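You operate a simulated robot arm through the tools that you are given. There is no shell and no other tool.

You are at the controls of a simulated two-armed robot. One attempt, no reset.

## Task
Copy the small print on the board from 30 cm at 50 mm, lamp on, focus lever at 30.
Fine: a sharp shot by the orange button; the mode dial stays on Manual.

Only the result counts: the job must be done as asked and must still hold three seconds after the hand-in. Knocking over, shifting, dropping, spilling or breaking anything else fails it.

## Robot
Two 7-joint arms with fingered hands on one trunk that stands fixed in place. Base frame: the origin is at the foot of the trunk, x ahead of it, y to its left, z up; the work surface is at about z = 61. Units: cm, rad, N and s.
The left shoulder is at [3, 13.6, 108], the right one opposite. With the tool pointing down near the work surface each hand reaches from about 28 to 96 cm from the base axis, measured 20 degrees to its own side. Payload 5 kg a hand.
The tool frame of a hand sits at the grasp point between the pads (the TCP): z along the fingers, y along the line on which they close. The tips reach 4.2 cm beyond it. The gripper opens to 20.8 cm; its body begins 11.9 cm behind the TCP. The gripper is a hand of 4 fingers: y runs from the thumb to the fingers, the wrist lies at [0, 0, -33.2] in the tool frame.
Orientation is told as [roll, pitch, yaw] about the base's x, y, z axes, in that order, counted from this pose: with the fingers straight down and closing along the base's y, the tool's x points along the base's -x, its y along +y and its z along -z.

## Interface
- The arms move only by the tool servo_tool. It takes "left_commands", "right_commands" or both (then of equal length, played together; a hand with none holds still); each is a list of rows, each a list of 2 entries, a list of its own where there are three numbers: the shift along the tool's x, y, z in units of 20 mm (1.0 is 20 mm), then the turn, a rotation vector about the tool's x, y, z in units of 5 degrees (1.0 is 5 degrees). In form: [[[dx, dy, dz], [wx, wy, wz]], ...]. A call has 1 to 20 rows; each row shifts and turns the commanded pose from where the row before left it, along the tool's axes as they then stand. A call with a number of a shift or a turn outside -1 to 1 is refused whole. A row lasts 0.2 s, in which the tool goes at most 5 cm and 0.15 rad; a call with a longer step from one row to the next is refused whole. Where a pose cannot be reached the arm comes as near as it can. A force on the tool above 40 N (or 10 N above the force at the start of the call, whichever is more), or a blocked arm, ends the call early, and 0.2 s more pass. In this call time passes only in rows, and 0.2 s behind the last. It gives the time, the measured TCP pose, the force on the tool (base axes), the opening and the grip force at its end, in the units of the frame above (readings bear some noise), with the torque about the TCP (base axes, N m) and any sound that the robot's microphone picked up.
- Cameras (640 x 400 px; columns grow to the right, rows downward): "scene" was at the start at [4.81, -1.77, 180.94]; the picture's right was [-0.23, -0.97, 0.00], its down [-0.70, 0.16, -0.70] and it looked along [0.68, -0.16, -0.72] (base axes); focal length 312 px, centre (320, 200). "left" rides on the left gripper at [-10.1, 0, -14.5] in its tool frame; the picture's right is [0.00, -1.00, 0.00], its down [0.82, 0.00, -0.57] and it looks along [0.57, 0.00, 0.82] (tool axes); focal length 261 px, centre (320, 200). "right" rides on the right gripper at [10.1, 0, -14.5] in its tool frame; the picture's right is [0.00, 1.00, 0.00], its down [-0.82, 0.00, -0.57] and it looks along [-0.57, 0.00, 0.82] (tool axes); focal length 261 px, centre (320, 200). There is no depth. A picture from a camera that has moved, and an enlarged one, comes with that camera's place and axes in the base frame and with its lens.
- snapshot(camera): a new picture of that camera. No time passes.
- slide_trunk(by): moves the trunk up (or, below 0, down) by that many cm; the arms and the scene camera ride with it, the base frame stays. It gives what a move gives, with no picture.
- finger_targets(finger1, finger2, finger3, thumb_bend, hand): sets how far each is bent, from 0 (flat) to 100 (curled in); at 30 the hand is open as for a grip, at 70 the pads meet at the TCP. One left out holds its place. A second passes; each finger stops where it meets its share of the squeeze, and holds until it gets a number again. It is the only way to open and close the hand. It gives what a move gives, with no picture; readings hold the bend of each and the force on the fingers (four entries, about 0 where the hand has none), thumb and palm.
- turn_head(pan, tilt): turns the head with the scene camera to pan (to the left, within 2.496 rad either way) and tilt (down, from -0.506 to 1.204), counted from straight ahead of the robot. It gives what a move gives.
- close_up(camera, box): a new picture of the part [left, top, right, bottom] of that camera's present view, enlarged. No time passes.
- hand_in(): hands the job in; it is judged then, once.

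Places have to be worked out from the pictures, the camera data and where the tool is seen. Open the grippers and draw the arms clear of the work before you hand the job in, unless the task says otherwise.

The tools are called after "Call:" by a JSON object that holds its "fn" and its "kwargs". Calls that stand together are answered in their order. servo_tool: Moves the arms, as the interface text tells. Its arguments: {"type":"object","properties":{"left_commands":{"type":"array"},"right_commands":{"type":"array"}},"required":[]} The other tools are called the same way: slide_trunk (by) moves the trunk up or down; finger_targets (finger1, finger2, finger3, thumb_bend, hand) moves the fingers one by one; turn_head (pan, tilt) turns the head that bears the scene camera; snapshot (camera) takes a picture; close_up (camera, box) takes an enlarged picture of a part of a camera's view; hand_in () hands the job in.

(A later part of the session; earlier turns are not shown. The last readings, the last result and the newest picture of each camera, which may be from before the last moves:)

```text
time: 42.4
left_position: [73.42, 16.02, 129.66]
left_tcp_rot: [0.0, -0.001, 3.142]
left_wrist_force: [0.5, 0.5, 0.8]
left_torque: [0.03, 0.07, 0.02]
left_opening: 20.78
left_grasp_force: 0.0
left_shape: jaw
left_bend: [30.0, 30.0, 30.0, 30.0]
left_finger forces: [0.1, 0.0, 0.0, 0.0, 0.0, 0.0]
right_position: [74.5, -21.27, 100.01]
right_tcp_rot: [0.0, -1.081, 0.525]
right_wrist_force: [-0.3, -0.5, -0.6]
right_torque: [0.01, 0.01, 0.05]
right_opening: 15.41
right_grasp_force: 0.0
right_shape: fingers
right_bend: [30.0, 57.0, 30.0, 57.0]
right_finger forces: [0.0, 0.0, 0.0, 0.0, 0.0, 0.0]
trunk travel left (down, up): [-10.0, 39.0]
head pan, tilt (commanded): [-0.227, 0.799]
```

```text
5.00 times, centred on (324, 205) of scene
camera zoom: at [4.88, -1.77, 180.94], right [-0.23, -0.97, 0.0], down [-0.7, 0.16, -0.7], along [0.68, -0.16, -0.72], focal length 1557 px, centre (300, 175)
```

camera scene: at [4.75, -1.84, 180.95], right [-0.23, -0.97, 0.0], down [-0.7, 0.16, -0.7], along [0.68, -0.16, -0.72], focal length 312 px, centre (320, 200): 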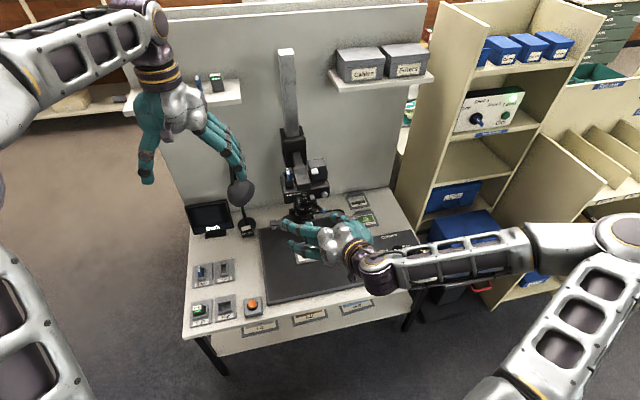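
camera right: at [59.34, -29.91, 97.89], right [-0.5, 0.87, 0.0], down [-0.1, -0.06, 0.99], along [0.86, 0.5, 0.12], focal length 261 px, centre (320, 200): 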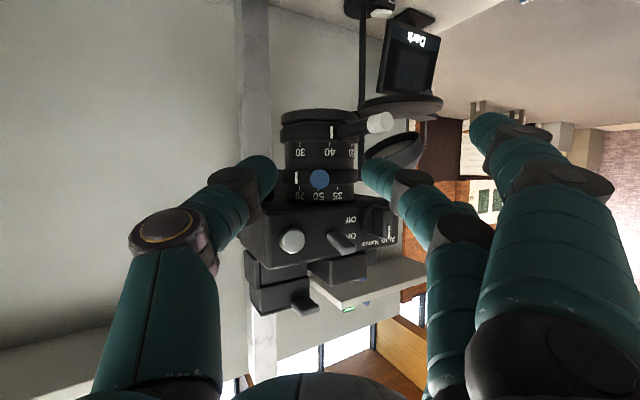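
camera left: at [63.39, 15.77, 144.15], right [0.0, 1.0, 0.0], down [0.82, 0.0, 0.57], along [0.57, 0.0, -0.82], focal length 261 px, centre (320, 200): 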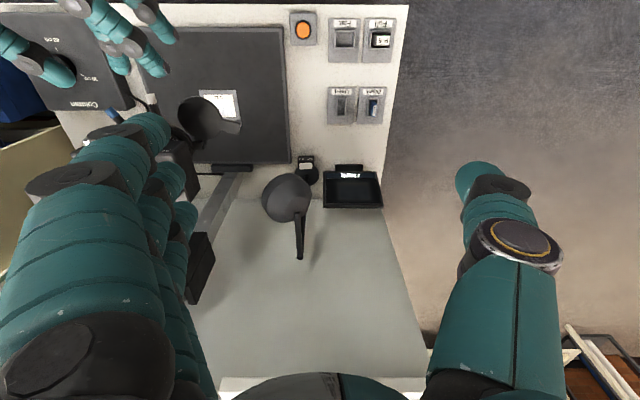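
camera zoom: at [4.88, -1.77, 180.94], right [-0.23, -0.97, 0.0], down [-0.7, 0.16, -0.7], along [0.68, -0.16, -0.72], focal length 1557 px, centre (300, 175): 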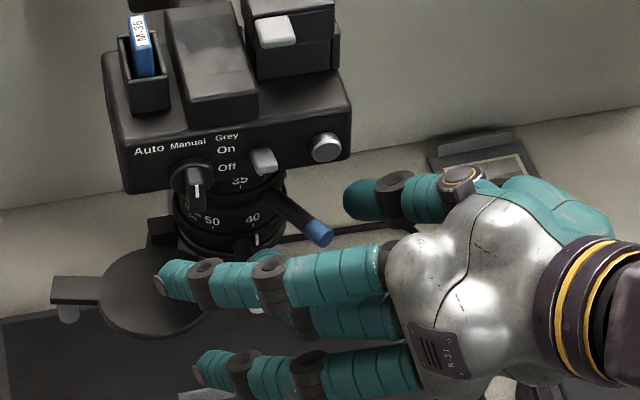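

The blue end is centred between the thumb and finger 2 with about 1.4 cm overlap. I close those two onto it.

Call:
{"fn": "finger_targets", "kwargs": {"hand": "right", "finger2": 70, "thumb_bend": 70}}

Call:
{"fn": "snapshot", "kwargs": {"camera": "right"}}

Call:
{"fn": "close_up", "kwargs": {"camera": "scene", "box": [260, 165, 388, 245]}}

```text
time: 43.4
left_position: [73.57, 16.02, 129.56]
left_tcp_rot: [0.0, 0.0, -3.143]
left_wrist_force: [-0.2, 0.2, -0.2]
left_torque: [-0.01, 0.0, 0.01]
left_opening: 20.79
left_grasp_force: 0.0
left_shape: jaw
left_bend: [30.0, 30.0, 30.0, 30.0]
left_finger forces: [0.1, 0.0, 0.0, 0.0, 0.0, 0.0]
right_position: [74.46, -21.33, 100.24]
right_tcp_rot: [-0.001, -1.082, 0.527]
right_wrist_force: [1.1, -0.1, 0.5]
right_torque: [0.0, 0.01, -0.02]
right_opening: 12.67
right_grasp_force: 4.4
right_shape: fingers
right_bend: [30.0, 68.0, 30.0, 69.0]
right_finger forces: [0.0, 4.3, 0.0, 0.1, 4.6, 0.0]
trunk travel left (down, up): [-10.0, 39.0]
head pan, tilt (commanded): [-0.227, 0.799]
```

```text
taken
camera right: at [59.3, -29.89, 97.92], right [-0.5, 0.86, 0.0], down [-0.1, -0.06, 0.99], along [0.86, 0.5, 0.12], focal length 261 px, centre (320, 200)
```

right: 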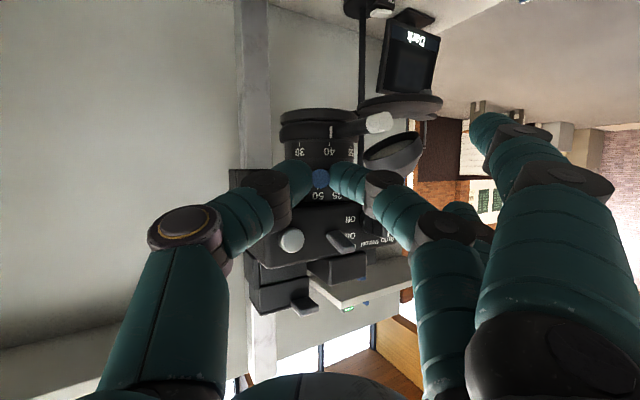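

```text
5.00 times, centred on (324, 205) of scene
camera zoom: at [4.82, -1.77, 180.94], right [-0.23, -0.97, 0.0], down [-0.7, 0.16, -0.7], along [0.68, -0.16, -0.72], focal length 1557 px, centre (300, 175)
```

zoom: 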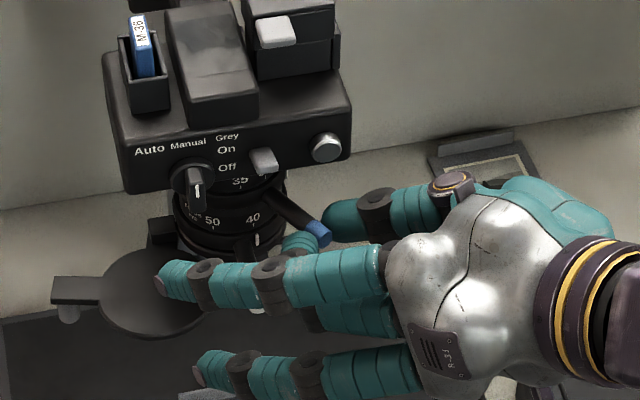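

Grip is a light 4.4 N on the blue tip. I swing it about the lens axis toward +y in small steps, the hand turning half as much, and check after about 18°.

Call:
{"fn": "servo_tool", "kwargs": {"right_commands": [[[0.003, 0.277, -0.006], [0.247, 0, 0.131]], [[0.003, 0.277, -0.006], [0.247, 0, 0.131]], [[0.003, 0.277, -0.006], [0.247, 0, 0.131]], [[-0.006, 0.277, 0.012], [0.247, 0, 0.131]], [[-0.006, 0.277, 0.012], [0.247, 0, 0.131]], [[-0.006, 0.277, 0.012], [0.247, 0, 0.131]]]}}

Call:
{"fn": "snapshot", "kwargs": {"camera": "right"}}

Call:
{"fn": "close_up", "kwargs": {"camera": "scene", "box": [260, 165, 388, 245]}}

```text
time: 44.8
left_position: [73.46, 16.07, 129.52]
left_tcp_rot: [-0.001, 0.0, 3.141]
left_wrist_force: [-0.8, 1.0, -0.9]
left_torque: [-0.02, -0.01, 0.04]
left_opening: 20.77
left_grasp_force: 0.0
left_shape: jaw
left_bend: [30.0, 30.0, 30.0, 30.0]
left_finger forces: [0.0, 0.0, 0.0, 0.0, 0.0, 0.0]
right_position: [73.04, -18.22, 100.0]
right_tcp_rot: [-0.001, -1.081, 0.382]
right_wrist_force: [3.6, 0.7, 0.3]
right_torque: [-0.01, -0.02, -0.01]
right_opening: 12.67
right_grasp_force: 3.3
right_shape: fingers
right_bend: [30.0, 68.0, 30.0, 69.0]
right_finger forces: [0.0, 3.9, 0.0, 0.1, 3.6, 0.1]
trunk travel left (down, up): [-10.0, 39.0]
head pan, tilt (commanded): [-0.227, 0.799]
```

```text
taken
camera right: at [56.76, -24.75, 97.82], right [-0.37, 0.93, 0.0], down [-0.11, -0.05, 0.99], along [0.92, 0.37, 0.12], focal length 261 px, centre (320, 200)
```

right: 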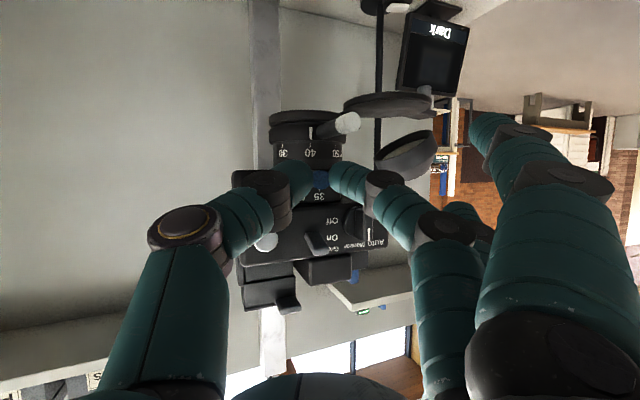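

```text
5.00 times, centred on (324, 205) of scene
camera zoom: at [4.84, -1.73, 180.94], right [-0.23, -0.97, 0.0], down [-0.7, 0.16, -0.7], along [0.68, -0.16, -0.72], focal length 1557 px, centre (300, 175)
```

zoom: 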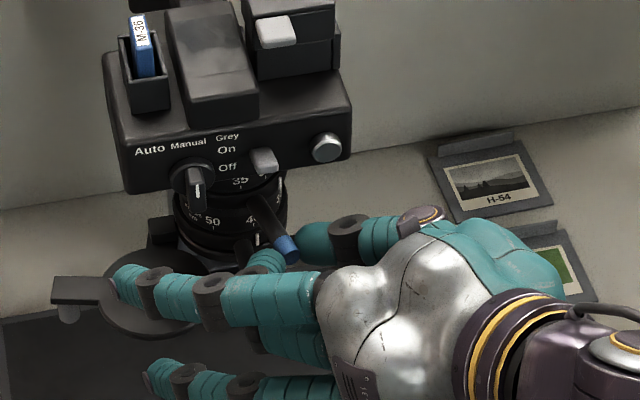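

The blue lever follows with small forces. I continue the remaining ~15°.

Call:
{"fn": "servo_tool", "kwargs": {"right_commands": [[[-0.015, 0.273, 0.029], [0.247, 0, 0.131]], [[-0.015, 0.273, 0.029], [0.247, 0, 0.131]], [[-0.015, 0.273, 0.029], [0.247, 0, 0.131]], [[-0.022, 0.272, 0.042], [0.247, 0, 0.131]]]}}

Call:
{"fn": "close_up", "kwargs": {"camera": "right", "box": [240, 90, 400, 190]}}

Call:
{"fn": "close_up", "kwargs": {"camera": "scene", "box": [276, 180, 340, 220]}}

```text
time: 45.8
left_position: [73.5, 16.07, 129.64]
left_tcp_rot: [0.0, 0.0, 3.144]
left_wrist_force: [-0.1, -0.6, -0.3]
left_torque: [0.01, 0.01, -0.01]
left_opening: 20.78
left_grasp_force: 0.0
left_shape: jaw
left_bend: [30.0, 30.0, 30.0, 30.0]
left_finger forces: [0.0, 0.0, 0.1, 0.1, 0.0, 0.0]
right_position: [72.67, -16.32, 99.92]
right_tcp_rot: [0.002, -1.082, 0.281]
right_wrist_force: [3.3, -0.1, 0.4]
right_torque: [0.0, -0.07, -0.01]
right_opening: 12.61
right_grasp_force: 4.1
right_shape: fingers
right_bend: [30.0, 68.0, 30.0, 69.0]
right_finger forces: [0.0, 4.1, 0.0, 0.1, 3.8, 0.0]
trunk travel left (down, up): [-10.0, 39.0]
head pan, tilt (commanded): [-0.227, 0.799]
```

```text
4.00 times, centred on (320, 140) of right
camera zoom: at [55.78, -20.94, 97.78], right [-0.28, 0.96, 0.01], down [-0.11, -0.04, 0.99], along [0.95, 0.28, 0.12], focal length 1043 px, centre (320, 440)
```

zoom: 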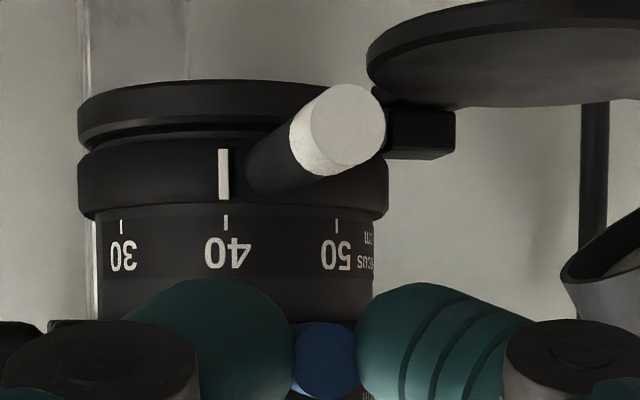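

```text
10.00 times, centred on (308, 200) of scene
camera zoom: at [4.84, -1.74, 180.94], right [-0.23, -0.97, 0.0], down [-0.7, 0.16, -0.7], along [0.68, -0.16, -0.72], focal length 3115 px, centre (440, 200)
```

zoom: 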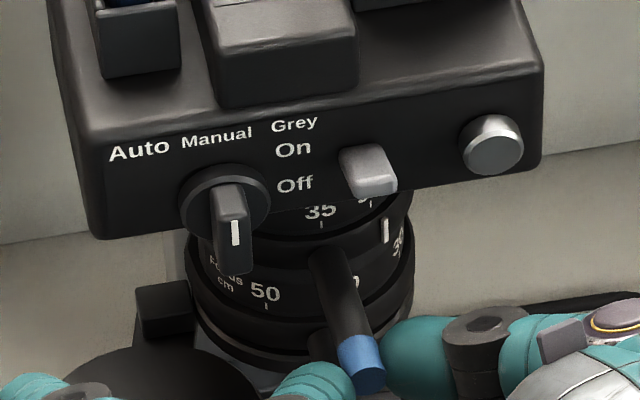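

The zoom index is nearly under the 50 tick, a few degrees short. I make the last small step.

Call:
{"fn": "servo_tool", "kwargs": {"right_commands": [[[-0.022, 0.272, 0.042], [0.247, 0, 0.131]]]}}

Call:
{"fn": "close_up", "kwargs": {"camera": "scene", "box": [300, 190, 324, 205]}}

Call:
{"fn": "snapshot", "kwargs": {"camera": "right"}}

```text
time: 46.2
left_position: [73.51, 16.09, 129.66]
left_tcp_rot: [0.001, 0.001, -3.142]
left_wrist_force: [-1.0, 0.4, 0.1]
left_torque: [-0.04, 0.02, -0.02]
left_opening: 20.78
left_grasp_force: 0.1
left_shape: jaw
left_bend: [30.0, 30.0, 30.0, 30.0]
left_finger forces: [0.0, 0.0, 0.0, 0.0, 0.1, 0.0]
right_position: [72.64, -15.7, 99.97]
right_tcp_rot: [-0.001, -1.08, 0.257]
right_wrist_force: [1.2, -0.6, 0.3]
right_torque: [-0.02, -0.01, -0.14]
right_opening: 12.6
right_grasp_force: 4.5
right_shape: fingers
right_bend: [30.0, 67.0, 30.0, 69.0]
right_finger forces: [0.1, 4.1, 0.0, 0.0, 4.7, 0.0]
trunk travel left (down, up): [-10.0, 39.0]
head pan, tilt (commanded): [-0.227, 0.799]
```

```text
16.00 times, centred on (312, 198) of scene
camera zoom: at [4.83, -1.71, 180.94], right [-0.23, -0.97, 0.0], down [-0.7, 0.16, -0.7], along [0.68, -0.16, -0.72], focal length 4983 px, centre (448, 240)
```

zoom: 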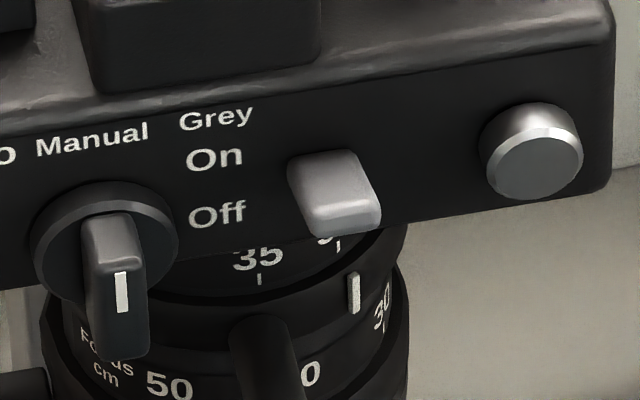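

```text
taken
camera right: at [55.65, -19.96, 97.79], right [-0.25, 0.97, 0.0], down [-0.11, -0.03, 0.99], along [0.96, 0.25, 0.12], focal length 261 px, centre (320, 200)
```

right: 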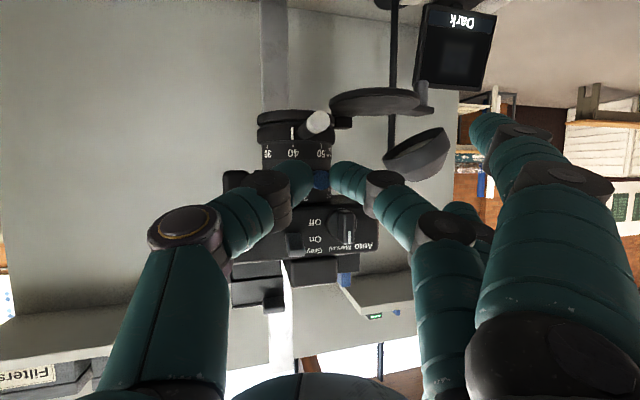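

By comparison with how the aligned 40 mark looks, the zoom index now stands at 50. I release the lever and check it from the front.

Call:
{"fn": "finger_targets", "kwargs": {"hand": "right", "finger2": 57, "thumb_bend": 57}}

Call:
{"fn": "servo_tool", "kwargs": {"right_commands": [[[0, 0, -0.5], [0, 0, 0]], [[0, 0, -0.8], [0, 0, 0]], [[0, 0, -0.8], [0, 0, 0]], [[0, 0, -0.8], [0, 0, 0]], [[0, 0, -0.8], [0, 0, 0]]]}}

Call:
{"fn": "snapshot", "kwargs": {"camera": "right"}}

Call:
{"fn": "close_up", "kwargs": {"camera": "right", "box": [240, 70, 400, 190]}}

```text
time: 47.2
left_position: [73.5, 16.06, 129.68]
left_tcp_rot: [-0.001, 0.001, 3.142]
left_wrist_force: [0.2, -1.6, 0.0]
left_torque: [0.02, -0.01, -0.04]
left_opening: 20.79
left_grasp_force: 0.0
left_shape: jaw
left_bend: [30.0, 30.0, 30.0, 30.0]
left_finger forces: [0.0, 0.0, 0.0, 0.0, 0.0, 0.0]
right_position: [72.6, -15.71, 100.06]
right_tcp_rot: [0.002, -1.081, 0.259]
right_wrist_force: [-0.1, -0.2, -0.1]
right_torque: [0.03, -0.01, 0.05]
right_opening: 15.6
right_grasp_force: 0.0
right_shape: fingers
right_bend: [30.0, 56.0, 30.0, 56.0]
right_finger forces: [0.0, 0.0, 0.0, 0.0, 0.2, 0.0]
trunk travel left (down, up): [-10.0, 39.0]
head pan, tilt (commanded): [-0.227, 0.799]
```

```text
time: 48.4
left_position: [73.5, 16.08, 129.71]
left_tcp_rot: [-0.001, -0.001, -3.141]
left_wrist_force: [0.2, 0.2, 0.4]
left_torque: [0.01, -0.08, -0.02]
left_opening: 20.8
left_grasp_force: 0.1
left_shape: jaw
left_bend: [30.0, 30.0, 30.0, 30.0]
left_finger forces: [0.1, 0.0, 0.1, 0.0, 0.1, 0.1]
right_position: [66.18, -17.29, 103.55]
right_tcp_rot: [-0.001, -1.081, 0.259]
right_wrist_force: [-0.5, -0.3, 0.2]
right_torque: [-0.01, 0.0, -0.06]
right_opening: 15.57
right_grasp_force: 0.1
right_shape: fingers
right_bend: [30.0, 56.0, 30.0, 56.0]
right_finger forces: [0.1, 0.0, 0.1, 0.1, 0.0, 0.1]
trunk travel left (down, up): [-10.0, 39.0]
head pan, tilt (commanded): [-0.227, 0.799]
```

```text
taken
camera right: at [49.26, -21.62, 101.32], right [-0.26, 0.97, 0.0], down [-0.11, -0.03, 0.99], along [0.96, 0.25, 0.12], focal length 261 px, centre (320, 200)
```

right: 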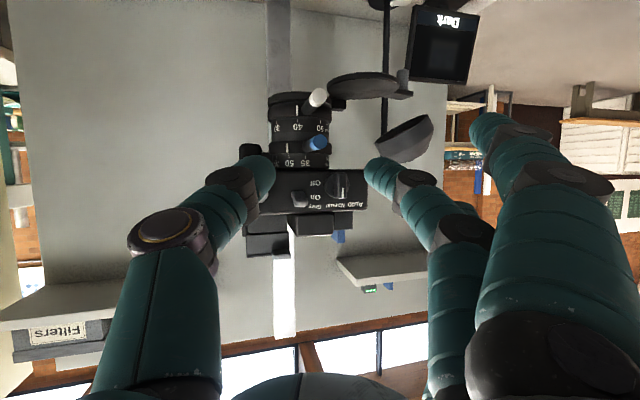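

```text
3.33 times, centred on (320, 130) of right
camera zoom: at [49.26, -21.62, 101.32], right [-0.26, 0.97, 0.0], down [-0.11, -0.03, 0.99], along [0.96, 0.25, 0.12], focal length 869 px, centre (320, 433)
```

zoom: 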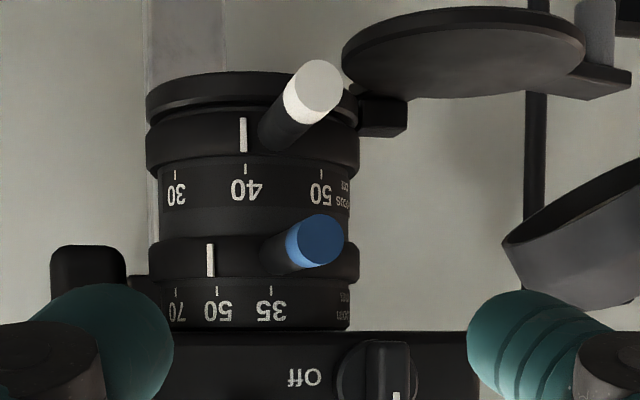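

Seen from the front, the zoom index stands under 50 within about 1°. I now back the right hand away to the right, keeping its camera aimed at the lens as an observer.

Call:
{"fn": "servo_tool", "kwargs": {"right_commands": [[[0.25, -0.893, -0.47], [0, 0, 0]], [[0.25, -0.893, -0.47], [0, 0, 0]], [[0.25, -0.893, -0.47], [0, 0, 0]], [[0.25, -0.893, -0.47], [0, 0, 0]], [[0.25, -0.893, -0.47], [0, 0, 0]], [[0.25, -0.893, -0.47], [0, 0, 0]], [[0.25, -0.893, -0.47], [0, 0, 0]], [[0.25, -0.893, -0.47], [0, 0, 0]], [[0.25, -0.893, -0.47], [0, 0, 0]], [[0.25, -0.893, -0.47], [0, 0, 0]], [[0.25, -0.893, -0.47], [0, 0, 0]], [[0.25, -0.893, -0.47], [0, 0, 0]], [[0, 0, 0], [-0.883, 0, -0.469]], [[0, 0, 0], [-0.883, 0, -0.469]], [[0, 0, 0], [-0.883, 0, -0.469]], [[0, 0, 0], [-0.883, 0, -0.469]], [[0, 0, 0], [-0.883, 0, -0.469]]]}}

Call:
{"fn": "finger_targets", "kwargs": {"hand": "left", "finger1": 30, "finger2": 57, "finger3": 30, "thumb_bend": 57}}

Call:
{"fn": "snapshot", "kwargs": {"camera": "right"}}

Call:
{"fn": "snapshot", "kwargs": {"camera": "scene"}}

```text
time: 52.0
left_position: [73.54, 16.02, 129.5]
left_tcp_rot: [0.001, -0.003, 3.141]
left_wrist_force: [0.4, -1.2, -0.2]
left_torque: [0.05, 0.05, 0.04]
left_opening: 20.78
left_grasp_force: 0.1
left_shape: jaw
left_bend: [30.0, 30.0, 30.0, 30.0]
left_finger forces: [0.0, 0.1, 0.0, 0.1, 0.1, 0.0]
right_position: [59.34, -41.43, 103.5]
right_tcp_rot: [0.005, -1.082, 0.694]
right_wrist_force: [-0.7, 0.6, -1.1]
right_torque: [0.01, 0.02, -0.03]
right_opening: 15.61
right_grasp_force: 0.1
right_shape: fingers
right_bend: [30.0, 56.0, 30.0, 56.0]
right_finger forces: [0.0, 0.1, 0.1, 0.0, 0.0, 0.0]
trunk travel left (down, up): [-10.0, 39.0]
head pan, tilt (commanded): [-0.227, 0.799]
```

```text
time: 53.0
left_position: [73.47, 16.05, 129.59]
left_tcp_rot: [0.002, 0.0, -3.143]
left_wrist_force: [0.7, -0.2, 0.5]
left_torque: [0.01, 0.0, 0.01]
left_opening: 15.71
left_grasp_force: 0.0
left_shape: fingers
left_bend: [30.0, 56.0, 30.0, 56.0]
left_finger forces: [0.1, 0.0, 0.0, 0.0, 0.0, 0.1]
right_position: [59.47, -41.41, 103.47]
right_tcp_rot: [0.004, -1.082, 0.692]
right_wrist_force: [-0.9, 1.4, 0.3]
right_torque: [-0.03, 0.01, -0.02]
right_opening: 15.6
right_grasp_force: 0.1
right_shape: fingers
right_bend: [30.0, 56.0, 30.0, 56.0]
right_finger forces: [0.1, 0.0, 0.0, 0.0, 0.0, 0.0]
trunk travel left (down, up): [-10.0, 39.0]
head pan, tilt (commanded): [-0.227, 0.799]
```

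```text
taken
camera right: at [45.94, -52.51, 101.29], right [-0.64, 0.77, 0.01], down [-0.09, -0.08, 0.99], along [0.76, 0.63, 0.12], focal length 261 px, centre (320, 200)
```

right: 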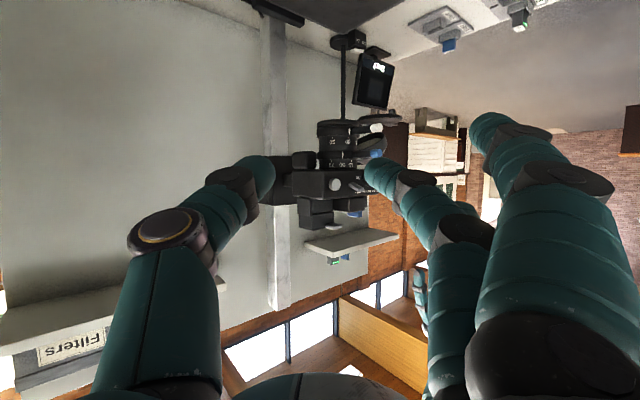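

```text
taken
camera scene: at [4.78, -1.78, 180.94], right [-0.23, -0.97, 0.0], down [-0.7, 0.16, -0.7], along [0.68, -0.16, -0.72], focal length 312 px, centre (320, 200)
```

scene: 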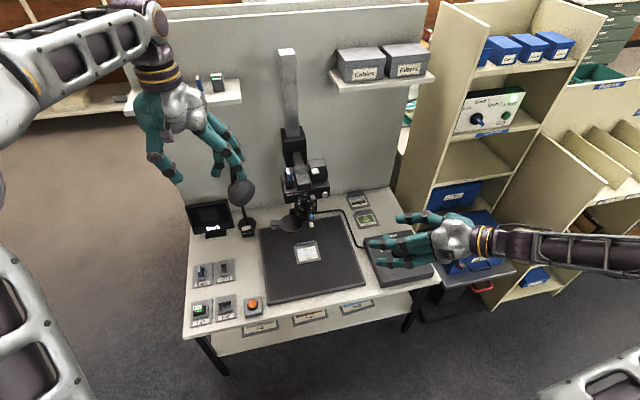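

The right camera has a clear side view of the lens. Now I bring the left hand, whose thumb is on its +y side, across in front of the camera stand, high and at x ≈ 64.

Call:
{"fn": "servo_tool", "kwargs": {"left_commands": [[[-0.365, 0.923, 0.604], [0, 0, 0]], [[-0.365, 0.923, 0.604], [0, 0, 0]], [[-0.365, 0.923, 0.604], [0, 0, 0]], [[-0.365, 0.923, 0.604], [0, 0, 0]], [[-0.365, 0.923, 0.604], [0, 0, 0]], [[-0.365, 0.923, 0.604], [0, 0, 0]], [[-0.365, 0.923, 0.604], [0, 0, 0]], [[-0.365, 0.923, 0.604], [0, 0, 0]], [[-0.365, 0.923, 0.604], [0, 0, 0]], [[-0.365, 0.923, 0.604], [0, 0, 0]], [[-0.365, 0.923, 0.604], [0, 0, 0]], [[-0.365, 0.923, 0.604], [0, 0, 0]], [[-0.365, 0.923, 0.604], [0, 0, 0]]]}}

Call:
{"fn": "snapshot", "kwargs": {"camera": "left"}}

Call:
{"fn": "snapshot", "kwargs": {"camera": "scene"}}

```text
time: 55.8
left_position: [64.04, -7.96, 113.81]
left_tcp_rot: [-0.001, 0.001, -3.141]
left_wrist_force: [0.2, -0.2, 0.2]
left_torque: [0.05, 0.01, -0.01]
left_opening: 15.71
left_grasp_force: 0.0
left_shape: fingers
left_bend: [30.0, 56.0, 30.0, 56.0]
left_finger forces: [0.0, 0.1, 0.0, 0.0, 0.1, 0.1]
right_position: [59.47, -41.45, 103.56]
right_tcp_rot: [0.004, -1.084, 0.693]
right_wrist_force: [-0.6, 0.0, -0.1]
right_torque: [0.05, -0.04, 0.0]
right_opening: 15.59
right_grasp_force: 0.1
right_shape: fingers
right_bend: [30.0, 56.0, 30.0, 56.0]
right_finger forces: [0.0, 0.0, 0.0, 0.1, 0.1, 0.1]
trunk travel left (down, up): [-10.0, 39.0]
head pan, tilt (commanded): [-0.227, 0.799]
```

```text
taken
camera left: at [53.97, -8.16, 128.36], right [0.0, 1.0, 0.0], down [0.82, 0.0, 0.57], along [0.57, 0.0, -0.82], focal length 261 px, centre (320, 200)
```

left: 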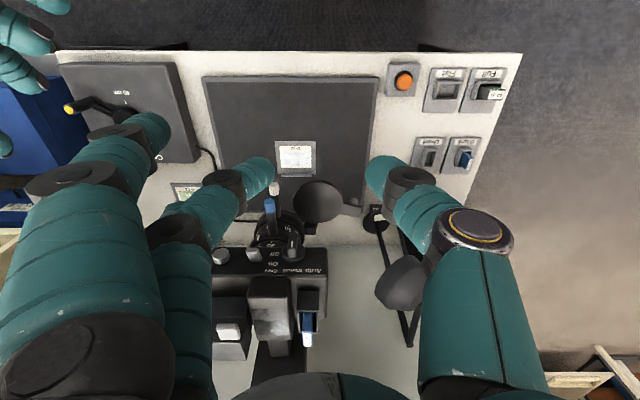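

```text
taken
camera scene: at [4.79, -1.87, 180.94], right [-0.23, -0.97, 0.0], down [-0.7, 0.16, -0.7], along [0.68, -0.16, -0.72], focal length 312 px, centre (320, 200)
```

scene: 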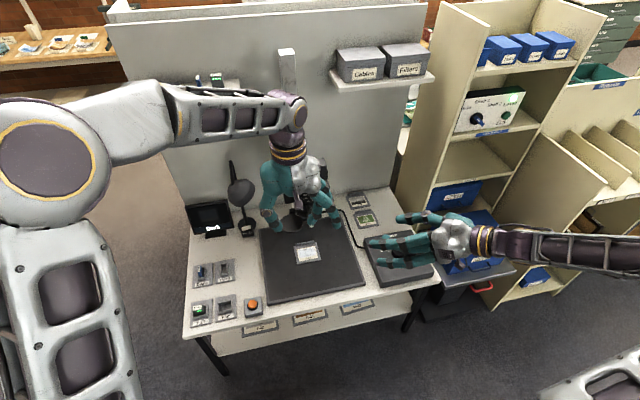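

The left hand is placed; its camera sees the lens between thumb and finger 2. I pitch it 55° forward in place.

Call:
{"fn": "servo_tool", "kwargs": {"left_commands": [[[0, 0, 0], [0, 1, 0]], [[0, 0, 0], [0, 1, 0]], [[0, 0, 0], [0, 1, 0]], [[0, 0, 0], [0, 1, 0]], [[0, 0, 0], [0, 1, 0]], [[0, 0, 0], [0, 1, 0]], [[0, 0, 0], [0, 1, 0]], [[0, 0, 0], [0, 1, 0]], [[0, 0, 0], [0, 1, 0]], [[0, 0, 0], [0, 1, 0]], [[0, 0, 0], [0, 1, 0]]]}}

Call:
{"fn": "snapshot", "kwargs": {"camera": "left"}}

Call:
{"fn": "snapshot", "kwargs": {"camera": "scene"}}

```text
time: 58.2
left_position: [64.07, -7.96, 113.99]
left_tcp_rot: [0.001, 0.961, -3.138]
left_wrist_force: [0.2, 0.1, 0.4]
left_torque: [0.05, 0.02, 0.02]
left_opening: 15.72
left_grasp_force: 0.0
left_shape: fingers
left_bend: [30.0, 56.0, 30.0, 56.0]
left_finger forces: [0.0, 0.0, 0.0, 0.1, 0.1, 0.0]
right_position: [59.51, -41.45, 103.45]
right_tcp_rot: [0.003, -1.082, 0.692]
right_wrist_force: [-0.2, -1.1, -0.4]
right_torque: [-0.01, 0.02, 0.0]
right_opening: 15.63
right_grasp_force: 0.1
right_shape: fingers
right_bend: [30.0, 56.0, 30.0, 56.0]
right_finger forces: [0.1, 0.1, 0.0, 0.0, 0.1, 0.0]
trunk travel left (down, up): [-10.0, 39.0]
head pan, tilt (commanded): [-0.227, 0.799]
```

```text
taken
camera left: at [46.39, -8.12, 113.95], right [0.0, 1.0, 0.0], down [0.0, 0.0, 1.0], along [1.0, 0.0, 0.0], focal length 261 px, centre (320, 200)
```

left: 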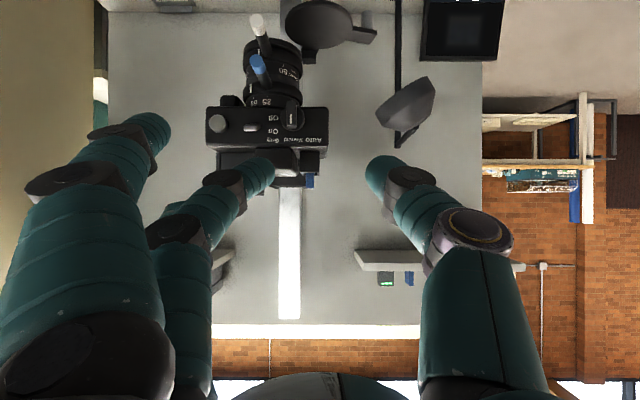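

```text
taken
camera scene: at [4.83, -1.8, 180.94], right [-0.23, -0.97, 0.0], down [-0.7, 0.16, -0.7], along [0.68, -0.16, -0.72], focal length 312 px, centre (320, 200)
```

scene: 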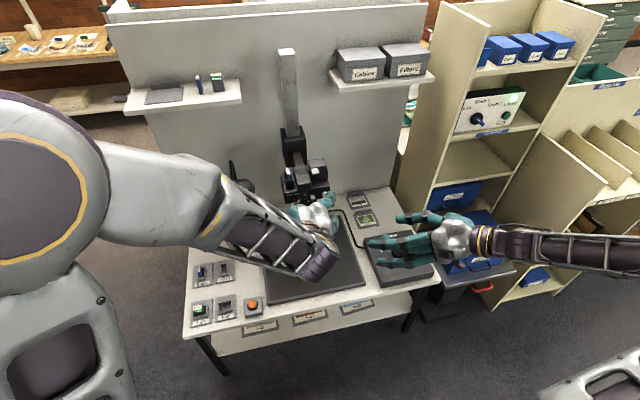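

Left pitch of 55° is reached and the white end checks at about (75.7, -14.8, 93.9). I move to an 8 cm stand-off in front of the white lever.

Call:
{"fn": "servo_tool", "kwargs": {"left_commands": [[[-0.683, 0.474, 0.706], [0, 0, 0]], [[-0.683, 0.474, 0.706], [0, 0, 0]], [[-0.683, 0.474, 0.706], [0, 0, 0]], [[-0.683, 0.474, 0.706], [0, 0, 0]], [[-0.683, 0.474, 0.706], [0, 0, 0]], [[-0.683, 0.474, 0.706], [0, 0, 0]], [[-0.683, 0.474, 0.706], [0, 0, 0]]]}}

Call:
{"fn": "snapshot", "kwargs": {"camera": "left"}}

Call:
{"fn": "close_up", "kwargs": {"camera": "right", "box": [260, 70, 420, 190]}}

Call:
{"fn": "close_up", "kwargs": {"camera": "left", "box": [200, 80, 440, 230]}}

```text
time: 59.8
left_position: [66.79, -14.66, 100.37]
left_tcp_rot: [0.0, 0.96, -3.141]
left_wrist_force: [0.0, -0.4, 0.7]
left_torque: [0.01, 0.02, 0.07]
left_opening: 15.68
left_grasp_force: 0.0
left_shape: fingers
left_bend: [30.0, 56.0, 30.0, 56.0]
left_finger forces: [0.0, 0.1, 0.0, 0.0, 0.1, 0.1]
right_position: [59.45, -41.52, 103.51]
right_tcp_rot: [0.006, -1.082, 0.693]
right_wrist_force: [0.5, -0.4, -0.5]
right_torque: [0.02, 0.03, 0.01]
right_opening: 15.62
right_grasp_force: 0.1
right_shape: fingers
right_bend: [30.0, 56.0, 30.0, 56.0]
right_finger forces: [0.1, 0.0, 0.1, 0.1, 0.1, 0.0]
trunk travel left (down, up): [-10.0, 39.0]
head pan, tilt (commanded): [-0.227, 0.799]
```

```text
taken
camera left: at [49.09, -14.82, 100.4], right [0.0, 1.0, 0.0], down [0.0, 0.0, 1.0], along [1.0, 0.0, 0.0], focal length 261 px, centre (320, 200)
```

left: 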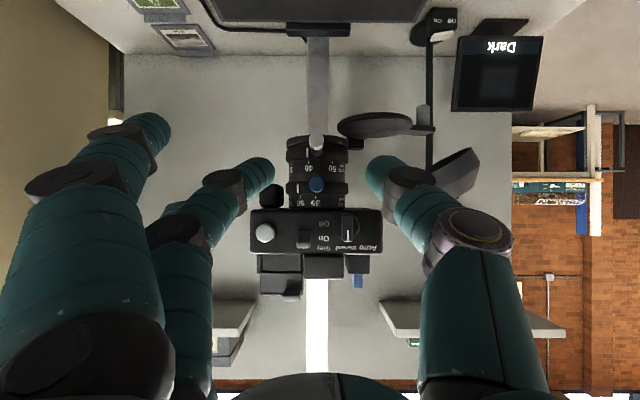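

```text
3.33 times, centred on (340, 130) of right
camera zoom: at [46.01, -52.54, 101.24], right [-0.64, 0.77, 0.01], down [-0.09, -0.08, 0.99], along [0.76, 0.63, 0.12], focal length 869 px, centre (253, 433)
```

zoom: 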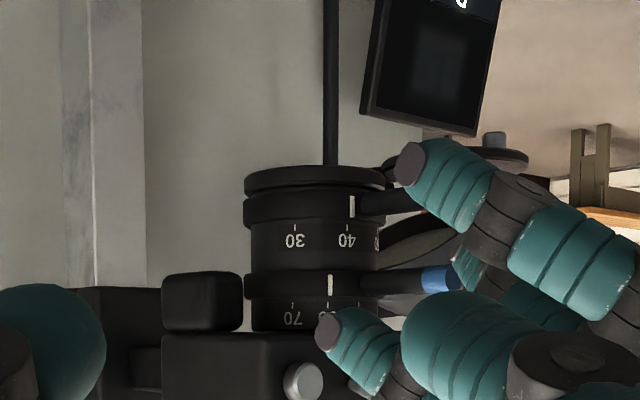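

```text
2.67 times, centred on (320, 155) of left
camera zoom: at [49.09, -14.82, 100.4], right [0.0, 1.0, 0.0], down [0.0, 0.0, 1.0], along [1.0, 0.0, 0.0], focal length 695 px, centre (320, 320)
```

zoom: 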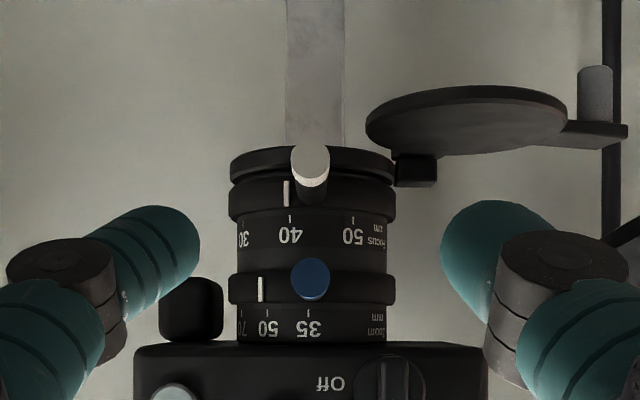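

The left view shows both levers in the same line, 4 mm right and 4 mm higher than the hand axis. I advance 8.1 cm with that correction.

Call:
{"fn": "servo_tool", "kwargs": {"left_commands": [[[0.03, 0.038, 0.81], [0, 0, 0]], [[0.03, 0.038, 0.81], [0, 0, 0]], [[0.03, 0.038, 0.81], [0, 0, 0]], [[0.03, 0.038, 0.81], [0, 0, 0]], [[0.03, 0.038, 0.81], [0, 0, 0]]]}}

Call:
{"fn": "snapshot", "kwargs": {"camera": "left"}}

Call:
{"fn": "close_up", "kwargs": {"camera": "right", "box": [260, 70, 420, 190]}}

Call:
{"fn": "close_up", "kwargs": {"camera": "scene", "box": [260, 165, 388, 245]}}

```text
time: 61.0
left_position: [73.56, -15.13, 95.88]
left_tcp_rot: [0.0, 0.96, 3.141]
left_wrist_force: [-0.5, -0.2, 0.3]
left_torque: [0.0, 0.03, 0.02]
left_opening: 15.67
left_grasp_force: 0.0
left_shape: fingers
left_bend: [30.0, 56.0, 30.0, 56.0]
left_finger forces: [0.0, 0.0, 0.0, 0.0, 0.1, 0.1]
right_position: [59.52, -41.4, 103.44]
right_tcp_rot: [0.004, -1.08, 0.693]
right_wrist_force: [0.8, 0.0, 0.6]
right_torque: [0.04, 0.02, 0.03]
right_opening: 15.59
right_grasp_force: 0.0
right_shape: fingers
right_bend: [30.0, 56.0, 30.0, 56.0]
right_finger forces: [0.0, 0.0, 0.0, 0.0, 0.0, 0.1]
trunk travel left (down, up): [-10.0, 39.0]
head pan, tilt (commanded): [-0.227, 0.799]
```

```text
taken
camera left: at [55.85, -15.23, 95.95], right [0.0, 1.0, 0.0], down [0.0, 0.0, 1.0], along [1.0, 0.0, 0.0], focal length 261 px, centre (320, 200)
```

left: 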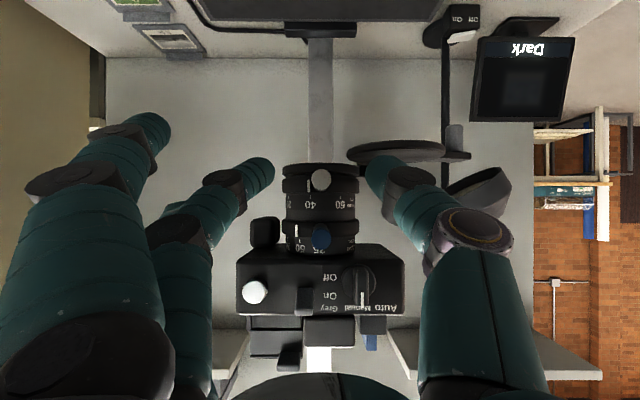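

```text
3.33 times, centred on (340, 130) of right
camera zoom: at [46.0, -52.52, 101.26], right [-0.64, 0.77, 0.01], down [-0.09, -0.08, 0.99], along [0.76, 0.63, 0.12], focal length 869 px, centre (253, 433)
```

zoom: 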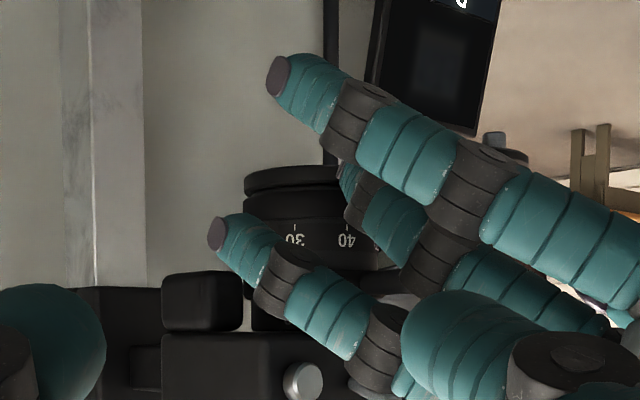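

```text
5.00 times, centred on (324, 205) of scene
camera zoom: at [4.88, -1.8, 180.94], right [-0.23, -0.97, 0.0], down [-0.7, 0.16, -0.7], along [0.68, -0.16, -0.72], focal length 1557 px, centre (300, 175)
```

zoom: 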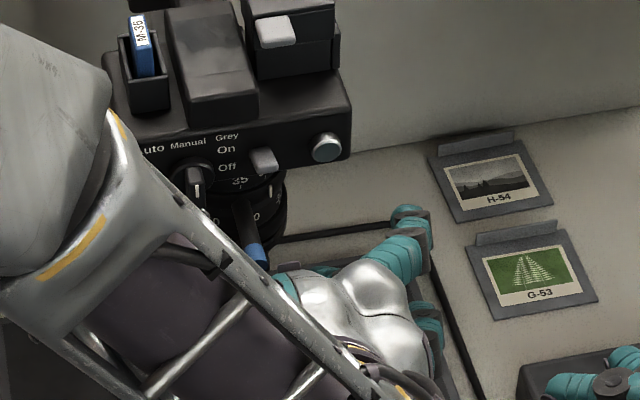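

The white end is centred and about 1.4 cm inside the fingertips, with no contact force. I close thumb and finger 2 on it.

Call:
{"fn": "finger_targets", "kwargs": {"hand": "left", "finger2": 70, "thumb_bend": 70}}

Call:
{"fn": "snapshot", "kwargs": {"camera": "left"}}

```text
time: 62.0
left_position: [73.39, -15.15, 96.03]
left_tcp_rot: [0.001, 0.959, 3.14]
left_wrist_force: [0.0, -0.2, 0.3]
left_torque: [-0.02, 0.0, -0.02]
left_opening: 12.65
left_grasp_force: 3.8
left_shape: fingers
left_bend: [30.0, 68.0, 30.0, 69.0]
left_finger forces: [0.0, 4.4, 0.0, 0.0, 4.3, 0.1]
right_position: [59.41, -41.49, 103.5]
right_tcp_rot: [0.003, -1.08, 0.693]
right_wrist_force: [-0.2, 0.3, -0.2]
right_torque: [-0.01, -0.01, 0.0]
right_opening: 15.58
right_grasp_force: 0.1
right_shape: fingers
right_bend: [30.0, 56.0, 30.0, 56.0]
right_finger forces: [0.0, 0.1, 0.1, 0.0, 0.1, 0.0]
trunk travel left (down, up): [-10.0, 39.0]
head pan, tilt (commanded): [-0.227, 0.799]
```

```text
taken
camera left: at [55.8, -15.21, 96.0], right [0.0, 1.0, 0.0], down [0.0, 0.0, 1.0], along [1.0, 0.0, 0.0], focal length 261 px, centre (320, 200)
```

left: 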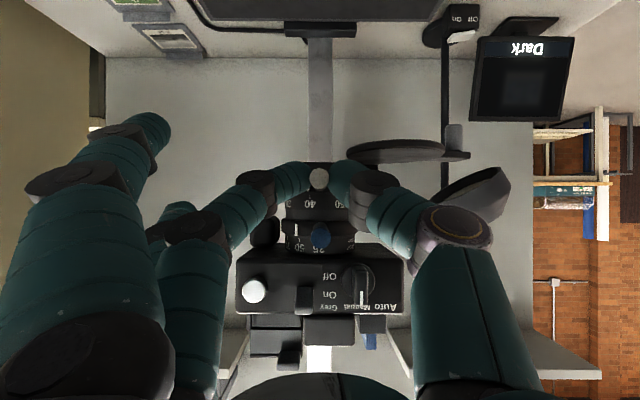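

Grip is 3.8 N on the white tip. I first pull the right hand back 8 cm for clearance, and swing the white lever the first 23° toward −y.

Call:
{"fn": "servo_tool", "kwargs": {"right_commands": [[[0, 0, -0.8], [0, 0, 0]], [[0, 0, -0.8], [0, 0, 0]], [[0, 0, -0.8], [0, 0, 0]], [[0, 0, -0.8], [0, 0, 0]], [[0, 0, -0.8], [0, 0, 0]]]}}

Call:
{"fn": "servo_tool", "kwargs": {"left_commands": [[[0.004, 0.2395, 0.006], [0, 0, 0]], [[0.012, 0.2386, 0.017], [0, 0, 0]], [[0.0196, 0.237, 0.028], [0, 0, 0]], [[0.0274, 0.2347, 0.0391], [0, 0, 0]], [[0.0351, 0.2316, 0.0501], [0, 0, 0]], [[0.0426, 0.2277, 0.0608], [0, 0, 0]], [[0.0502, 0.223, 0.0716], [0, 0, 0]]]}}

Call:
{"fn": "snapshot", "kwargs": {"camera": "left"}}

Call:
{"fn": "snapshot", "kwargs": {"camera": "right"}}

```text
time: 63.2
left_position: [73.47, -15.04, 96.02]
left_tcp_rot: [0.001, 0.96, -3.141]
left_wrist_force: [0.2, 1.3, 0.0]
left_torque: [-0.03, 0.05, -0.01]
left_opening: 12.66
left_grasp_force: 3.7
left_shape: fingers
left_bend: [30.0, 68.0, 30.0, 69.0]
left_finger forces: [0.1, 4.1, 0.0, 0.1, 4.4, 0.0]
right_position: [54.04, -45.9, 107.18]
right_tcp_rot: [0.003, -1.082, 0.694]
right_wrist_force: [-0.7, -0.4, 0.0]
right_torque: [0.04, 0.03, 0.0]
right_opening: 15.6
right_grasp_force: 0.1
right_shape: fingers
right_bend: [30.0, 56.0, 30.0, 56.0]
right_finger forces: [0.0, 0.0, 0.0, 0.0, 0.0, 0.1]
trunk travel left (down, up): [-10.0, 39.0]
head pan, tilt (commanded): [-0.227, 0.799]
```

```text
time: 64.8
left_position: [73.94, -18.32, 95.96]
left_tcp_rot: [-0.001, 0.96, 3.144]
left_wrist_force: [-1.6, 0.8, 0.4]
left_torque: [-0.01, 0.02, 0.12]
left_opening: 12.56
left_grasp_force: 6.4
left_shape: fingers
left_bend: [30.0, 67.0, 30.0, 70.0]
left_finger forces: [0.0, 5.4, 0.0, 0.1, 6.8, 0.1]
right_position: [54.04, -45.89, 107.14]
right_tcp_rot: [0.004, -1.082, 0.693]
right_wrist_force: [-0.7, -0.5, 0.4]
right_torque: [0.02, 0.0, 0.01]
right_opening: 15.62
right_grasp_force: 0.1
right_shape: fingers
right_bend: [30.0, 56.0, 30.0, 56.0]
right_finger forces: [0.0, 0.0, 0.0, 0.0, 0.1, 0.0]
trunk travel left (down, up): [-10.0, 39.0]
head pan, tilt (commanded): [-0.227, 0.799]
```

```text
taken
camera left: at [56.33, -18.44, 95.98], right [0.0, 1.0, 0.0], down [0.0, 0.0, 1.0], along [1.0, 0.0, 0.0], focal length 261 px, centre (320, 200)
```

left: 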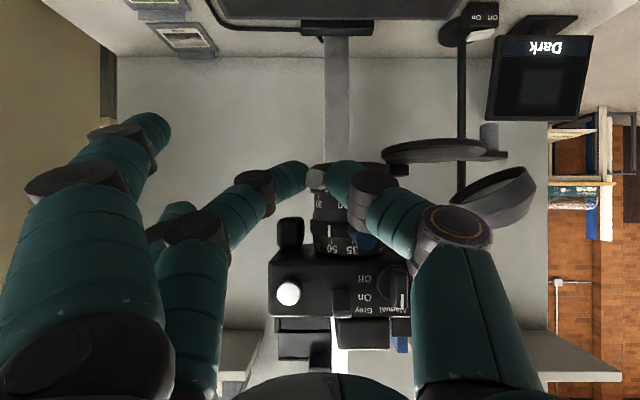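

```text
taken
camera right: at [40.56, -57.03, 104.96], right [-0.64, 0.77, 0.01], down [-0.09, -0.08, 0.99], along [0.76, 0.63, 0.12], focal length 261 px, centre (320, 200)
```

right: 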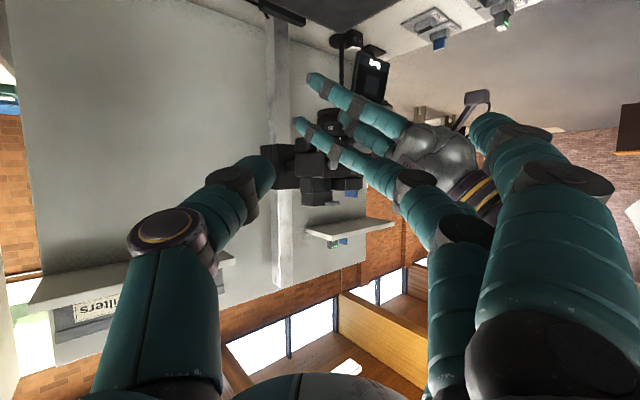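

The white lever has moved about half way with small forces. To keep the left thumb clear of the blue lever I lower the hand by ~6 mm while continuing the arc, then check.

Call:
{"fn": "servo_tool", "kwargs": {"left_commands": [[[-0.0098, 0.2178, 0.1647], [0, 0, 0]], [[-0.0027, 0.2117, 0.1748], [0, 0, 0]], [[0.0042, 0.2049, 0.1846], [0, 0, 0]], [[0.0779, 0.1974, 0.1111], [0, 0, 0]]]}}

Call:
{"fn": "snapshot", "kwargs": {"camera": "left"}}

Call:
{"fn": "close_up", "kwargs": {"camera": "left", "box": [260, 120, 460, 270]}}

Call:
{"fn": "close_up", "kwargs": {"camera": "scene", "box": [276, 175, 356, 225]}}

```text
time: 65.8
left_position: [75.17, -20.0, 95.27]
left_tcp_rot: [0.002, 0.959, 3.14]
left_wrist_force: [-3.8, 0.8, -1.6]
left_torque: [0.0, 0.05, 0.15]
left_opening: 12.49
left_grasp_force: 6.3
left_shape: fingers
left_bend: [30.0, 67.0, 30.0, 70.0]
left_finger forces: [0.1, 5.5, 0.0, 0.1, 7.7, 0.1]
right_position: [54.0, -45.99, 107.11]
right_tcp_rot: [0.004, -1.083, 0.692]
right_wrist_force: [0.1, -0.3, 0.7]
right_torque: [0.03, 0.06, 0.0]
right_opening: 15.6
right_grasp_force: 0.1
right_shape: fingers
right_bend: [30.0, 56.0, 30.0, 56.0]
right_finger forces: [0.0, 0.0, 0.1, 0.1, 0.0, 0.0]
trunk travel left (down, up): [-10.0, 39.0]
head pan, tilt (commanded): [-0.227, 0.799]
```

```text
taken
camera left: at [57.53, -20.13, 95.34], right [0.0, 1.0, 0.0], down [0.0, 0.0, 1.0], along [1.0, 0.0, 0.0], focal length 261 px, centre (320, 200)
```

left: 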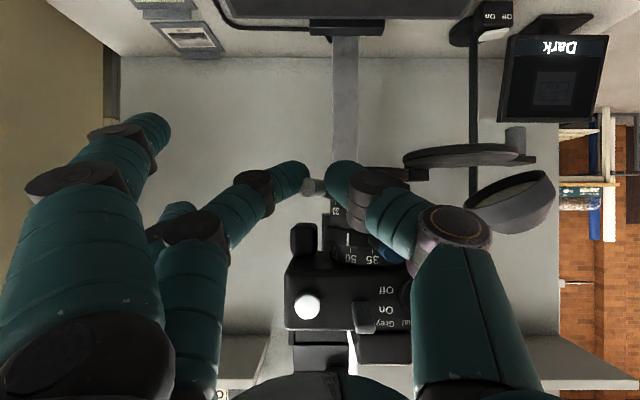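

```text
2.67 times, centred on (360, 195) of left
camera zoom: at [57.53, -20.13, 95.34], right [0.0, 1.0, 0.0], down [0.0, 0.0, 1.0], along [1.0, 0.0, 0.0], focal length 695 px, centre (213, 213)
```

zoom: 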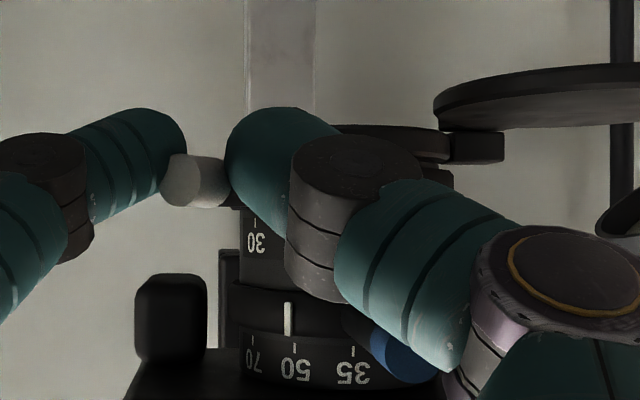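

```text
8.00 times, centred on (316, 200) of scene
camera zoom: at [4.78, -1.79, 180.94], right [-0.23, -0.97, 0.0], down [-0.7, 0.16, -0.7], along [0.68, -0.16, -0.72], focal length 2492 px, centre (352, 200)
```

zoom: 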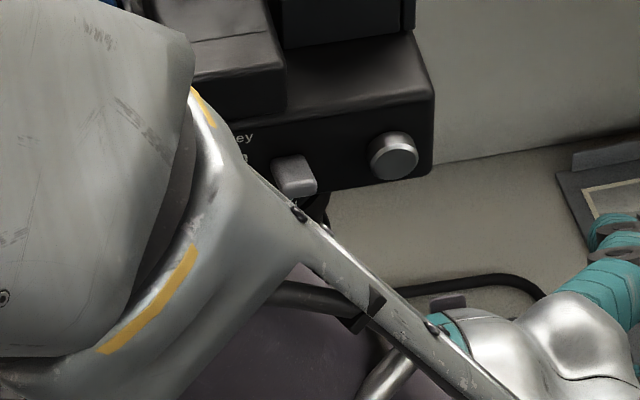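

The zoom index still sits at 50 and the white lever is well held. I go on with the last three steps of the arc.

Call:
{"fn": "servo_tool", "kwargs": {"left_commands": [[[0.0843, 0.1893, 0.1202], [0, 0, 0]], [[0.0904, 0.1805, 0.129], [0, 0, 0]]]}}

Call:
{"fn": "close_up", "kwargs": {"camera": "left", "box": [260, 120, 460, 270]}}

Call:
{"fn": "close_up", "kwargs": {"camera": "right", "box": [270, 70, 430, 190]}}

```text
time: 66.4
left_position: [75.79, -20.65, 95.21]
left_tcp_rot: [-0.001, 0.958, 3.142]
left_wrist_force: [-4.9, 0.1, -5.0]
left_torque: [-0.03, 0.16, 0.25]
left_opening: 12.43
left_grasp_force: 9.9
left_shape: fingers
left_bend: [30.0, 66.0, 30.0, 70.0]
left_finger forces: [0.0, 7.6, 0.0, 0.0, 12.3, 0.0]
right_position: [53.99, -46.04, 107.29]
right_tcp_rot: [0.003, -1.082, 0.691]
right_wrist_force: [-0.1, 0.4, -0.1]
right_torque: [0.0, 0.01, 0.02]
right_opening: 15.61
right_grasp_force: 0.0
right_shape: fingers
right_bend: [30.0, 56.0, 30.0, 56.0]
right_finger forces: [0.1, 0.0, 0.0, 0.1, 0.1, 0.0]
trunk travel left (down, up): [-10.0, 39.0]
head pan, tilt (commanded): [-0.227, 0.799]
```

```text
2.67 times, centred on (360, 195) of left
camera zoom: at [58.1, -20.85, 95.34], right [0.0, 1.0, 0.0], down [0.0, 0.0, 1.0], along [1.0, 0.0, 0.0], focal length 695 px, centre (213, 213)
```

zoom: 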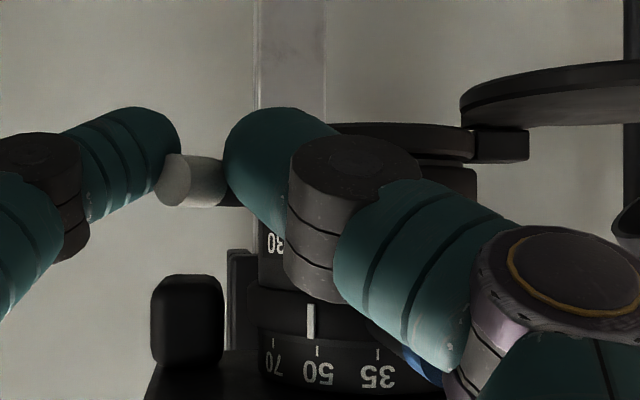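

```text
3.33 times, centred on (350, 130) of right
camera zoom: at [40.56, -57.04, 104.95], right [-0.64, 0.77, 0.01], down [-0.09, -0.08, 0.99], along [0.76, 0.63, 0.12], focal length 869 px, centre (220, 433)
```

zoom: 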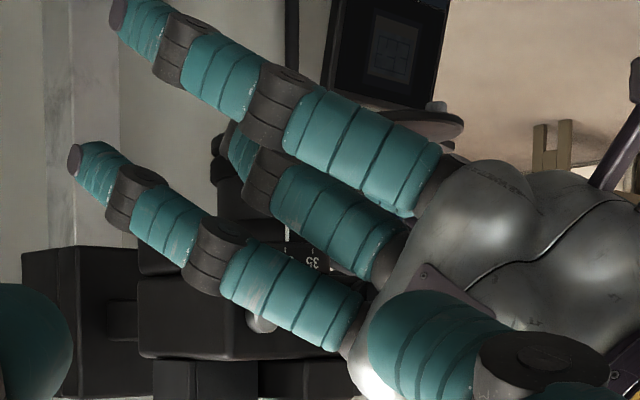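

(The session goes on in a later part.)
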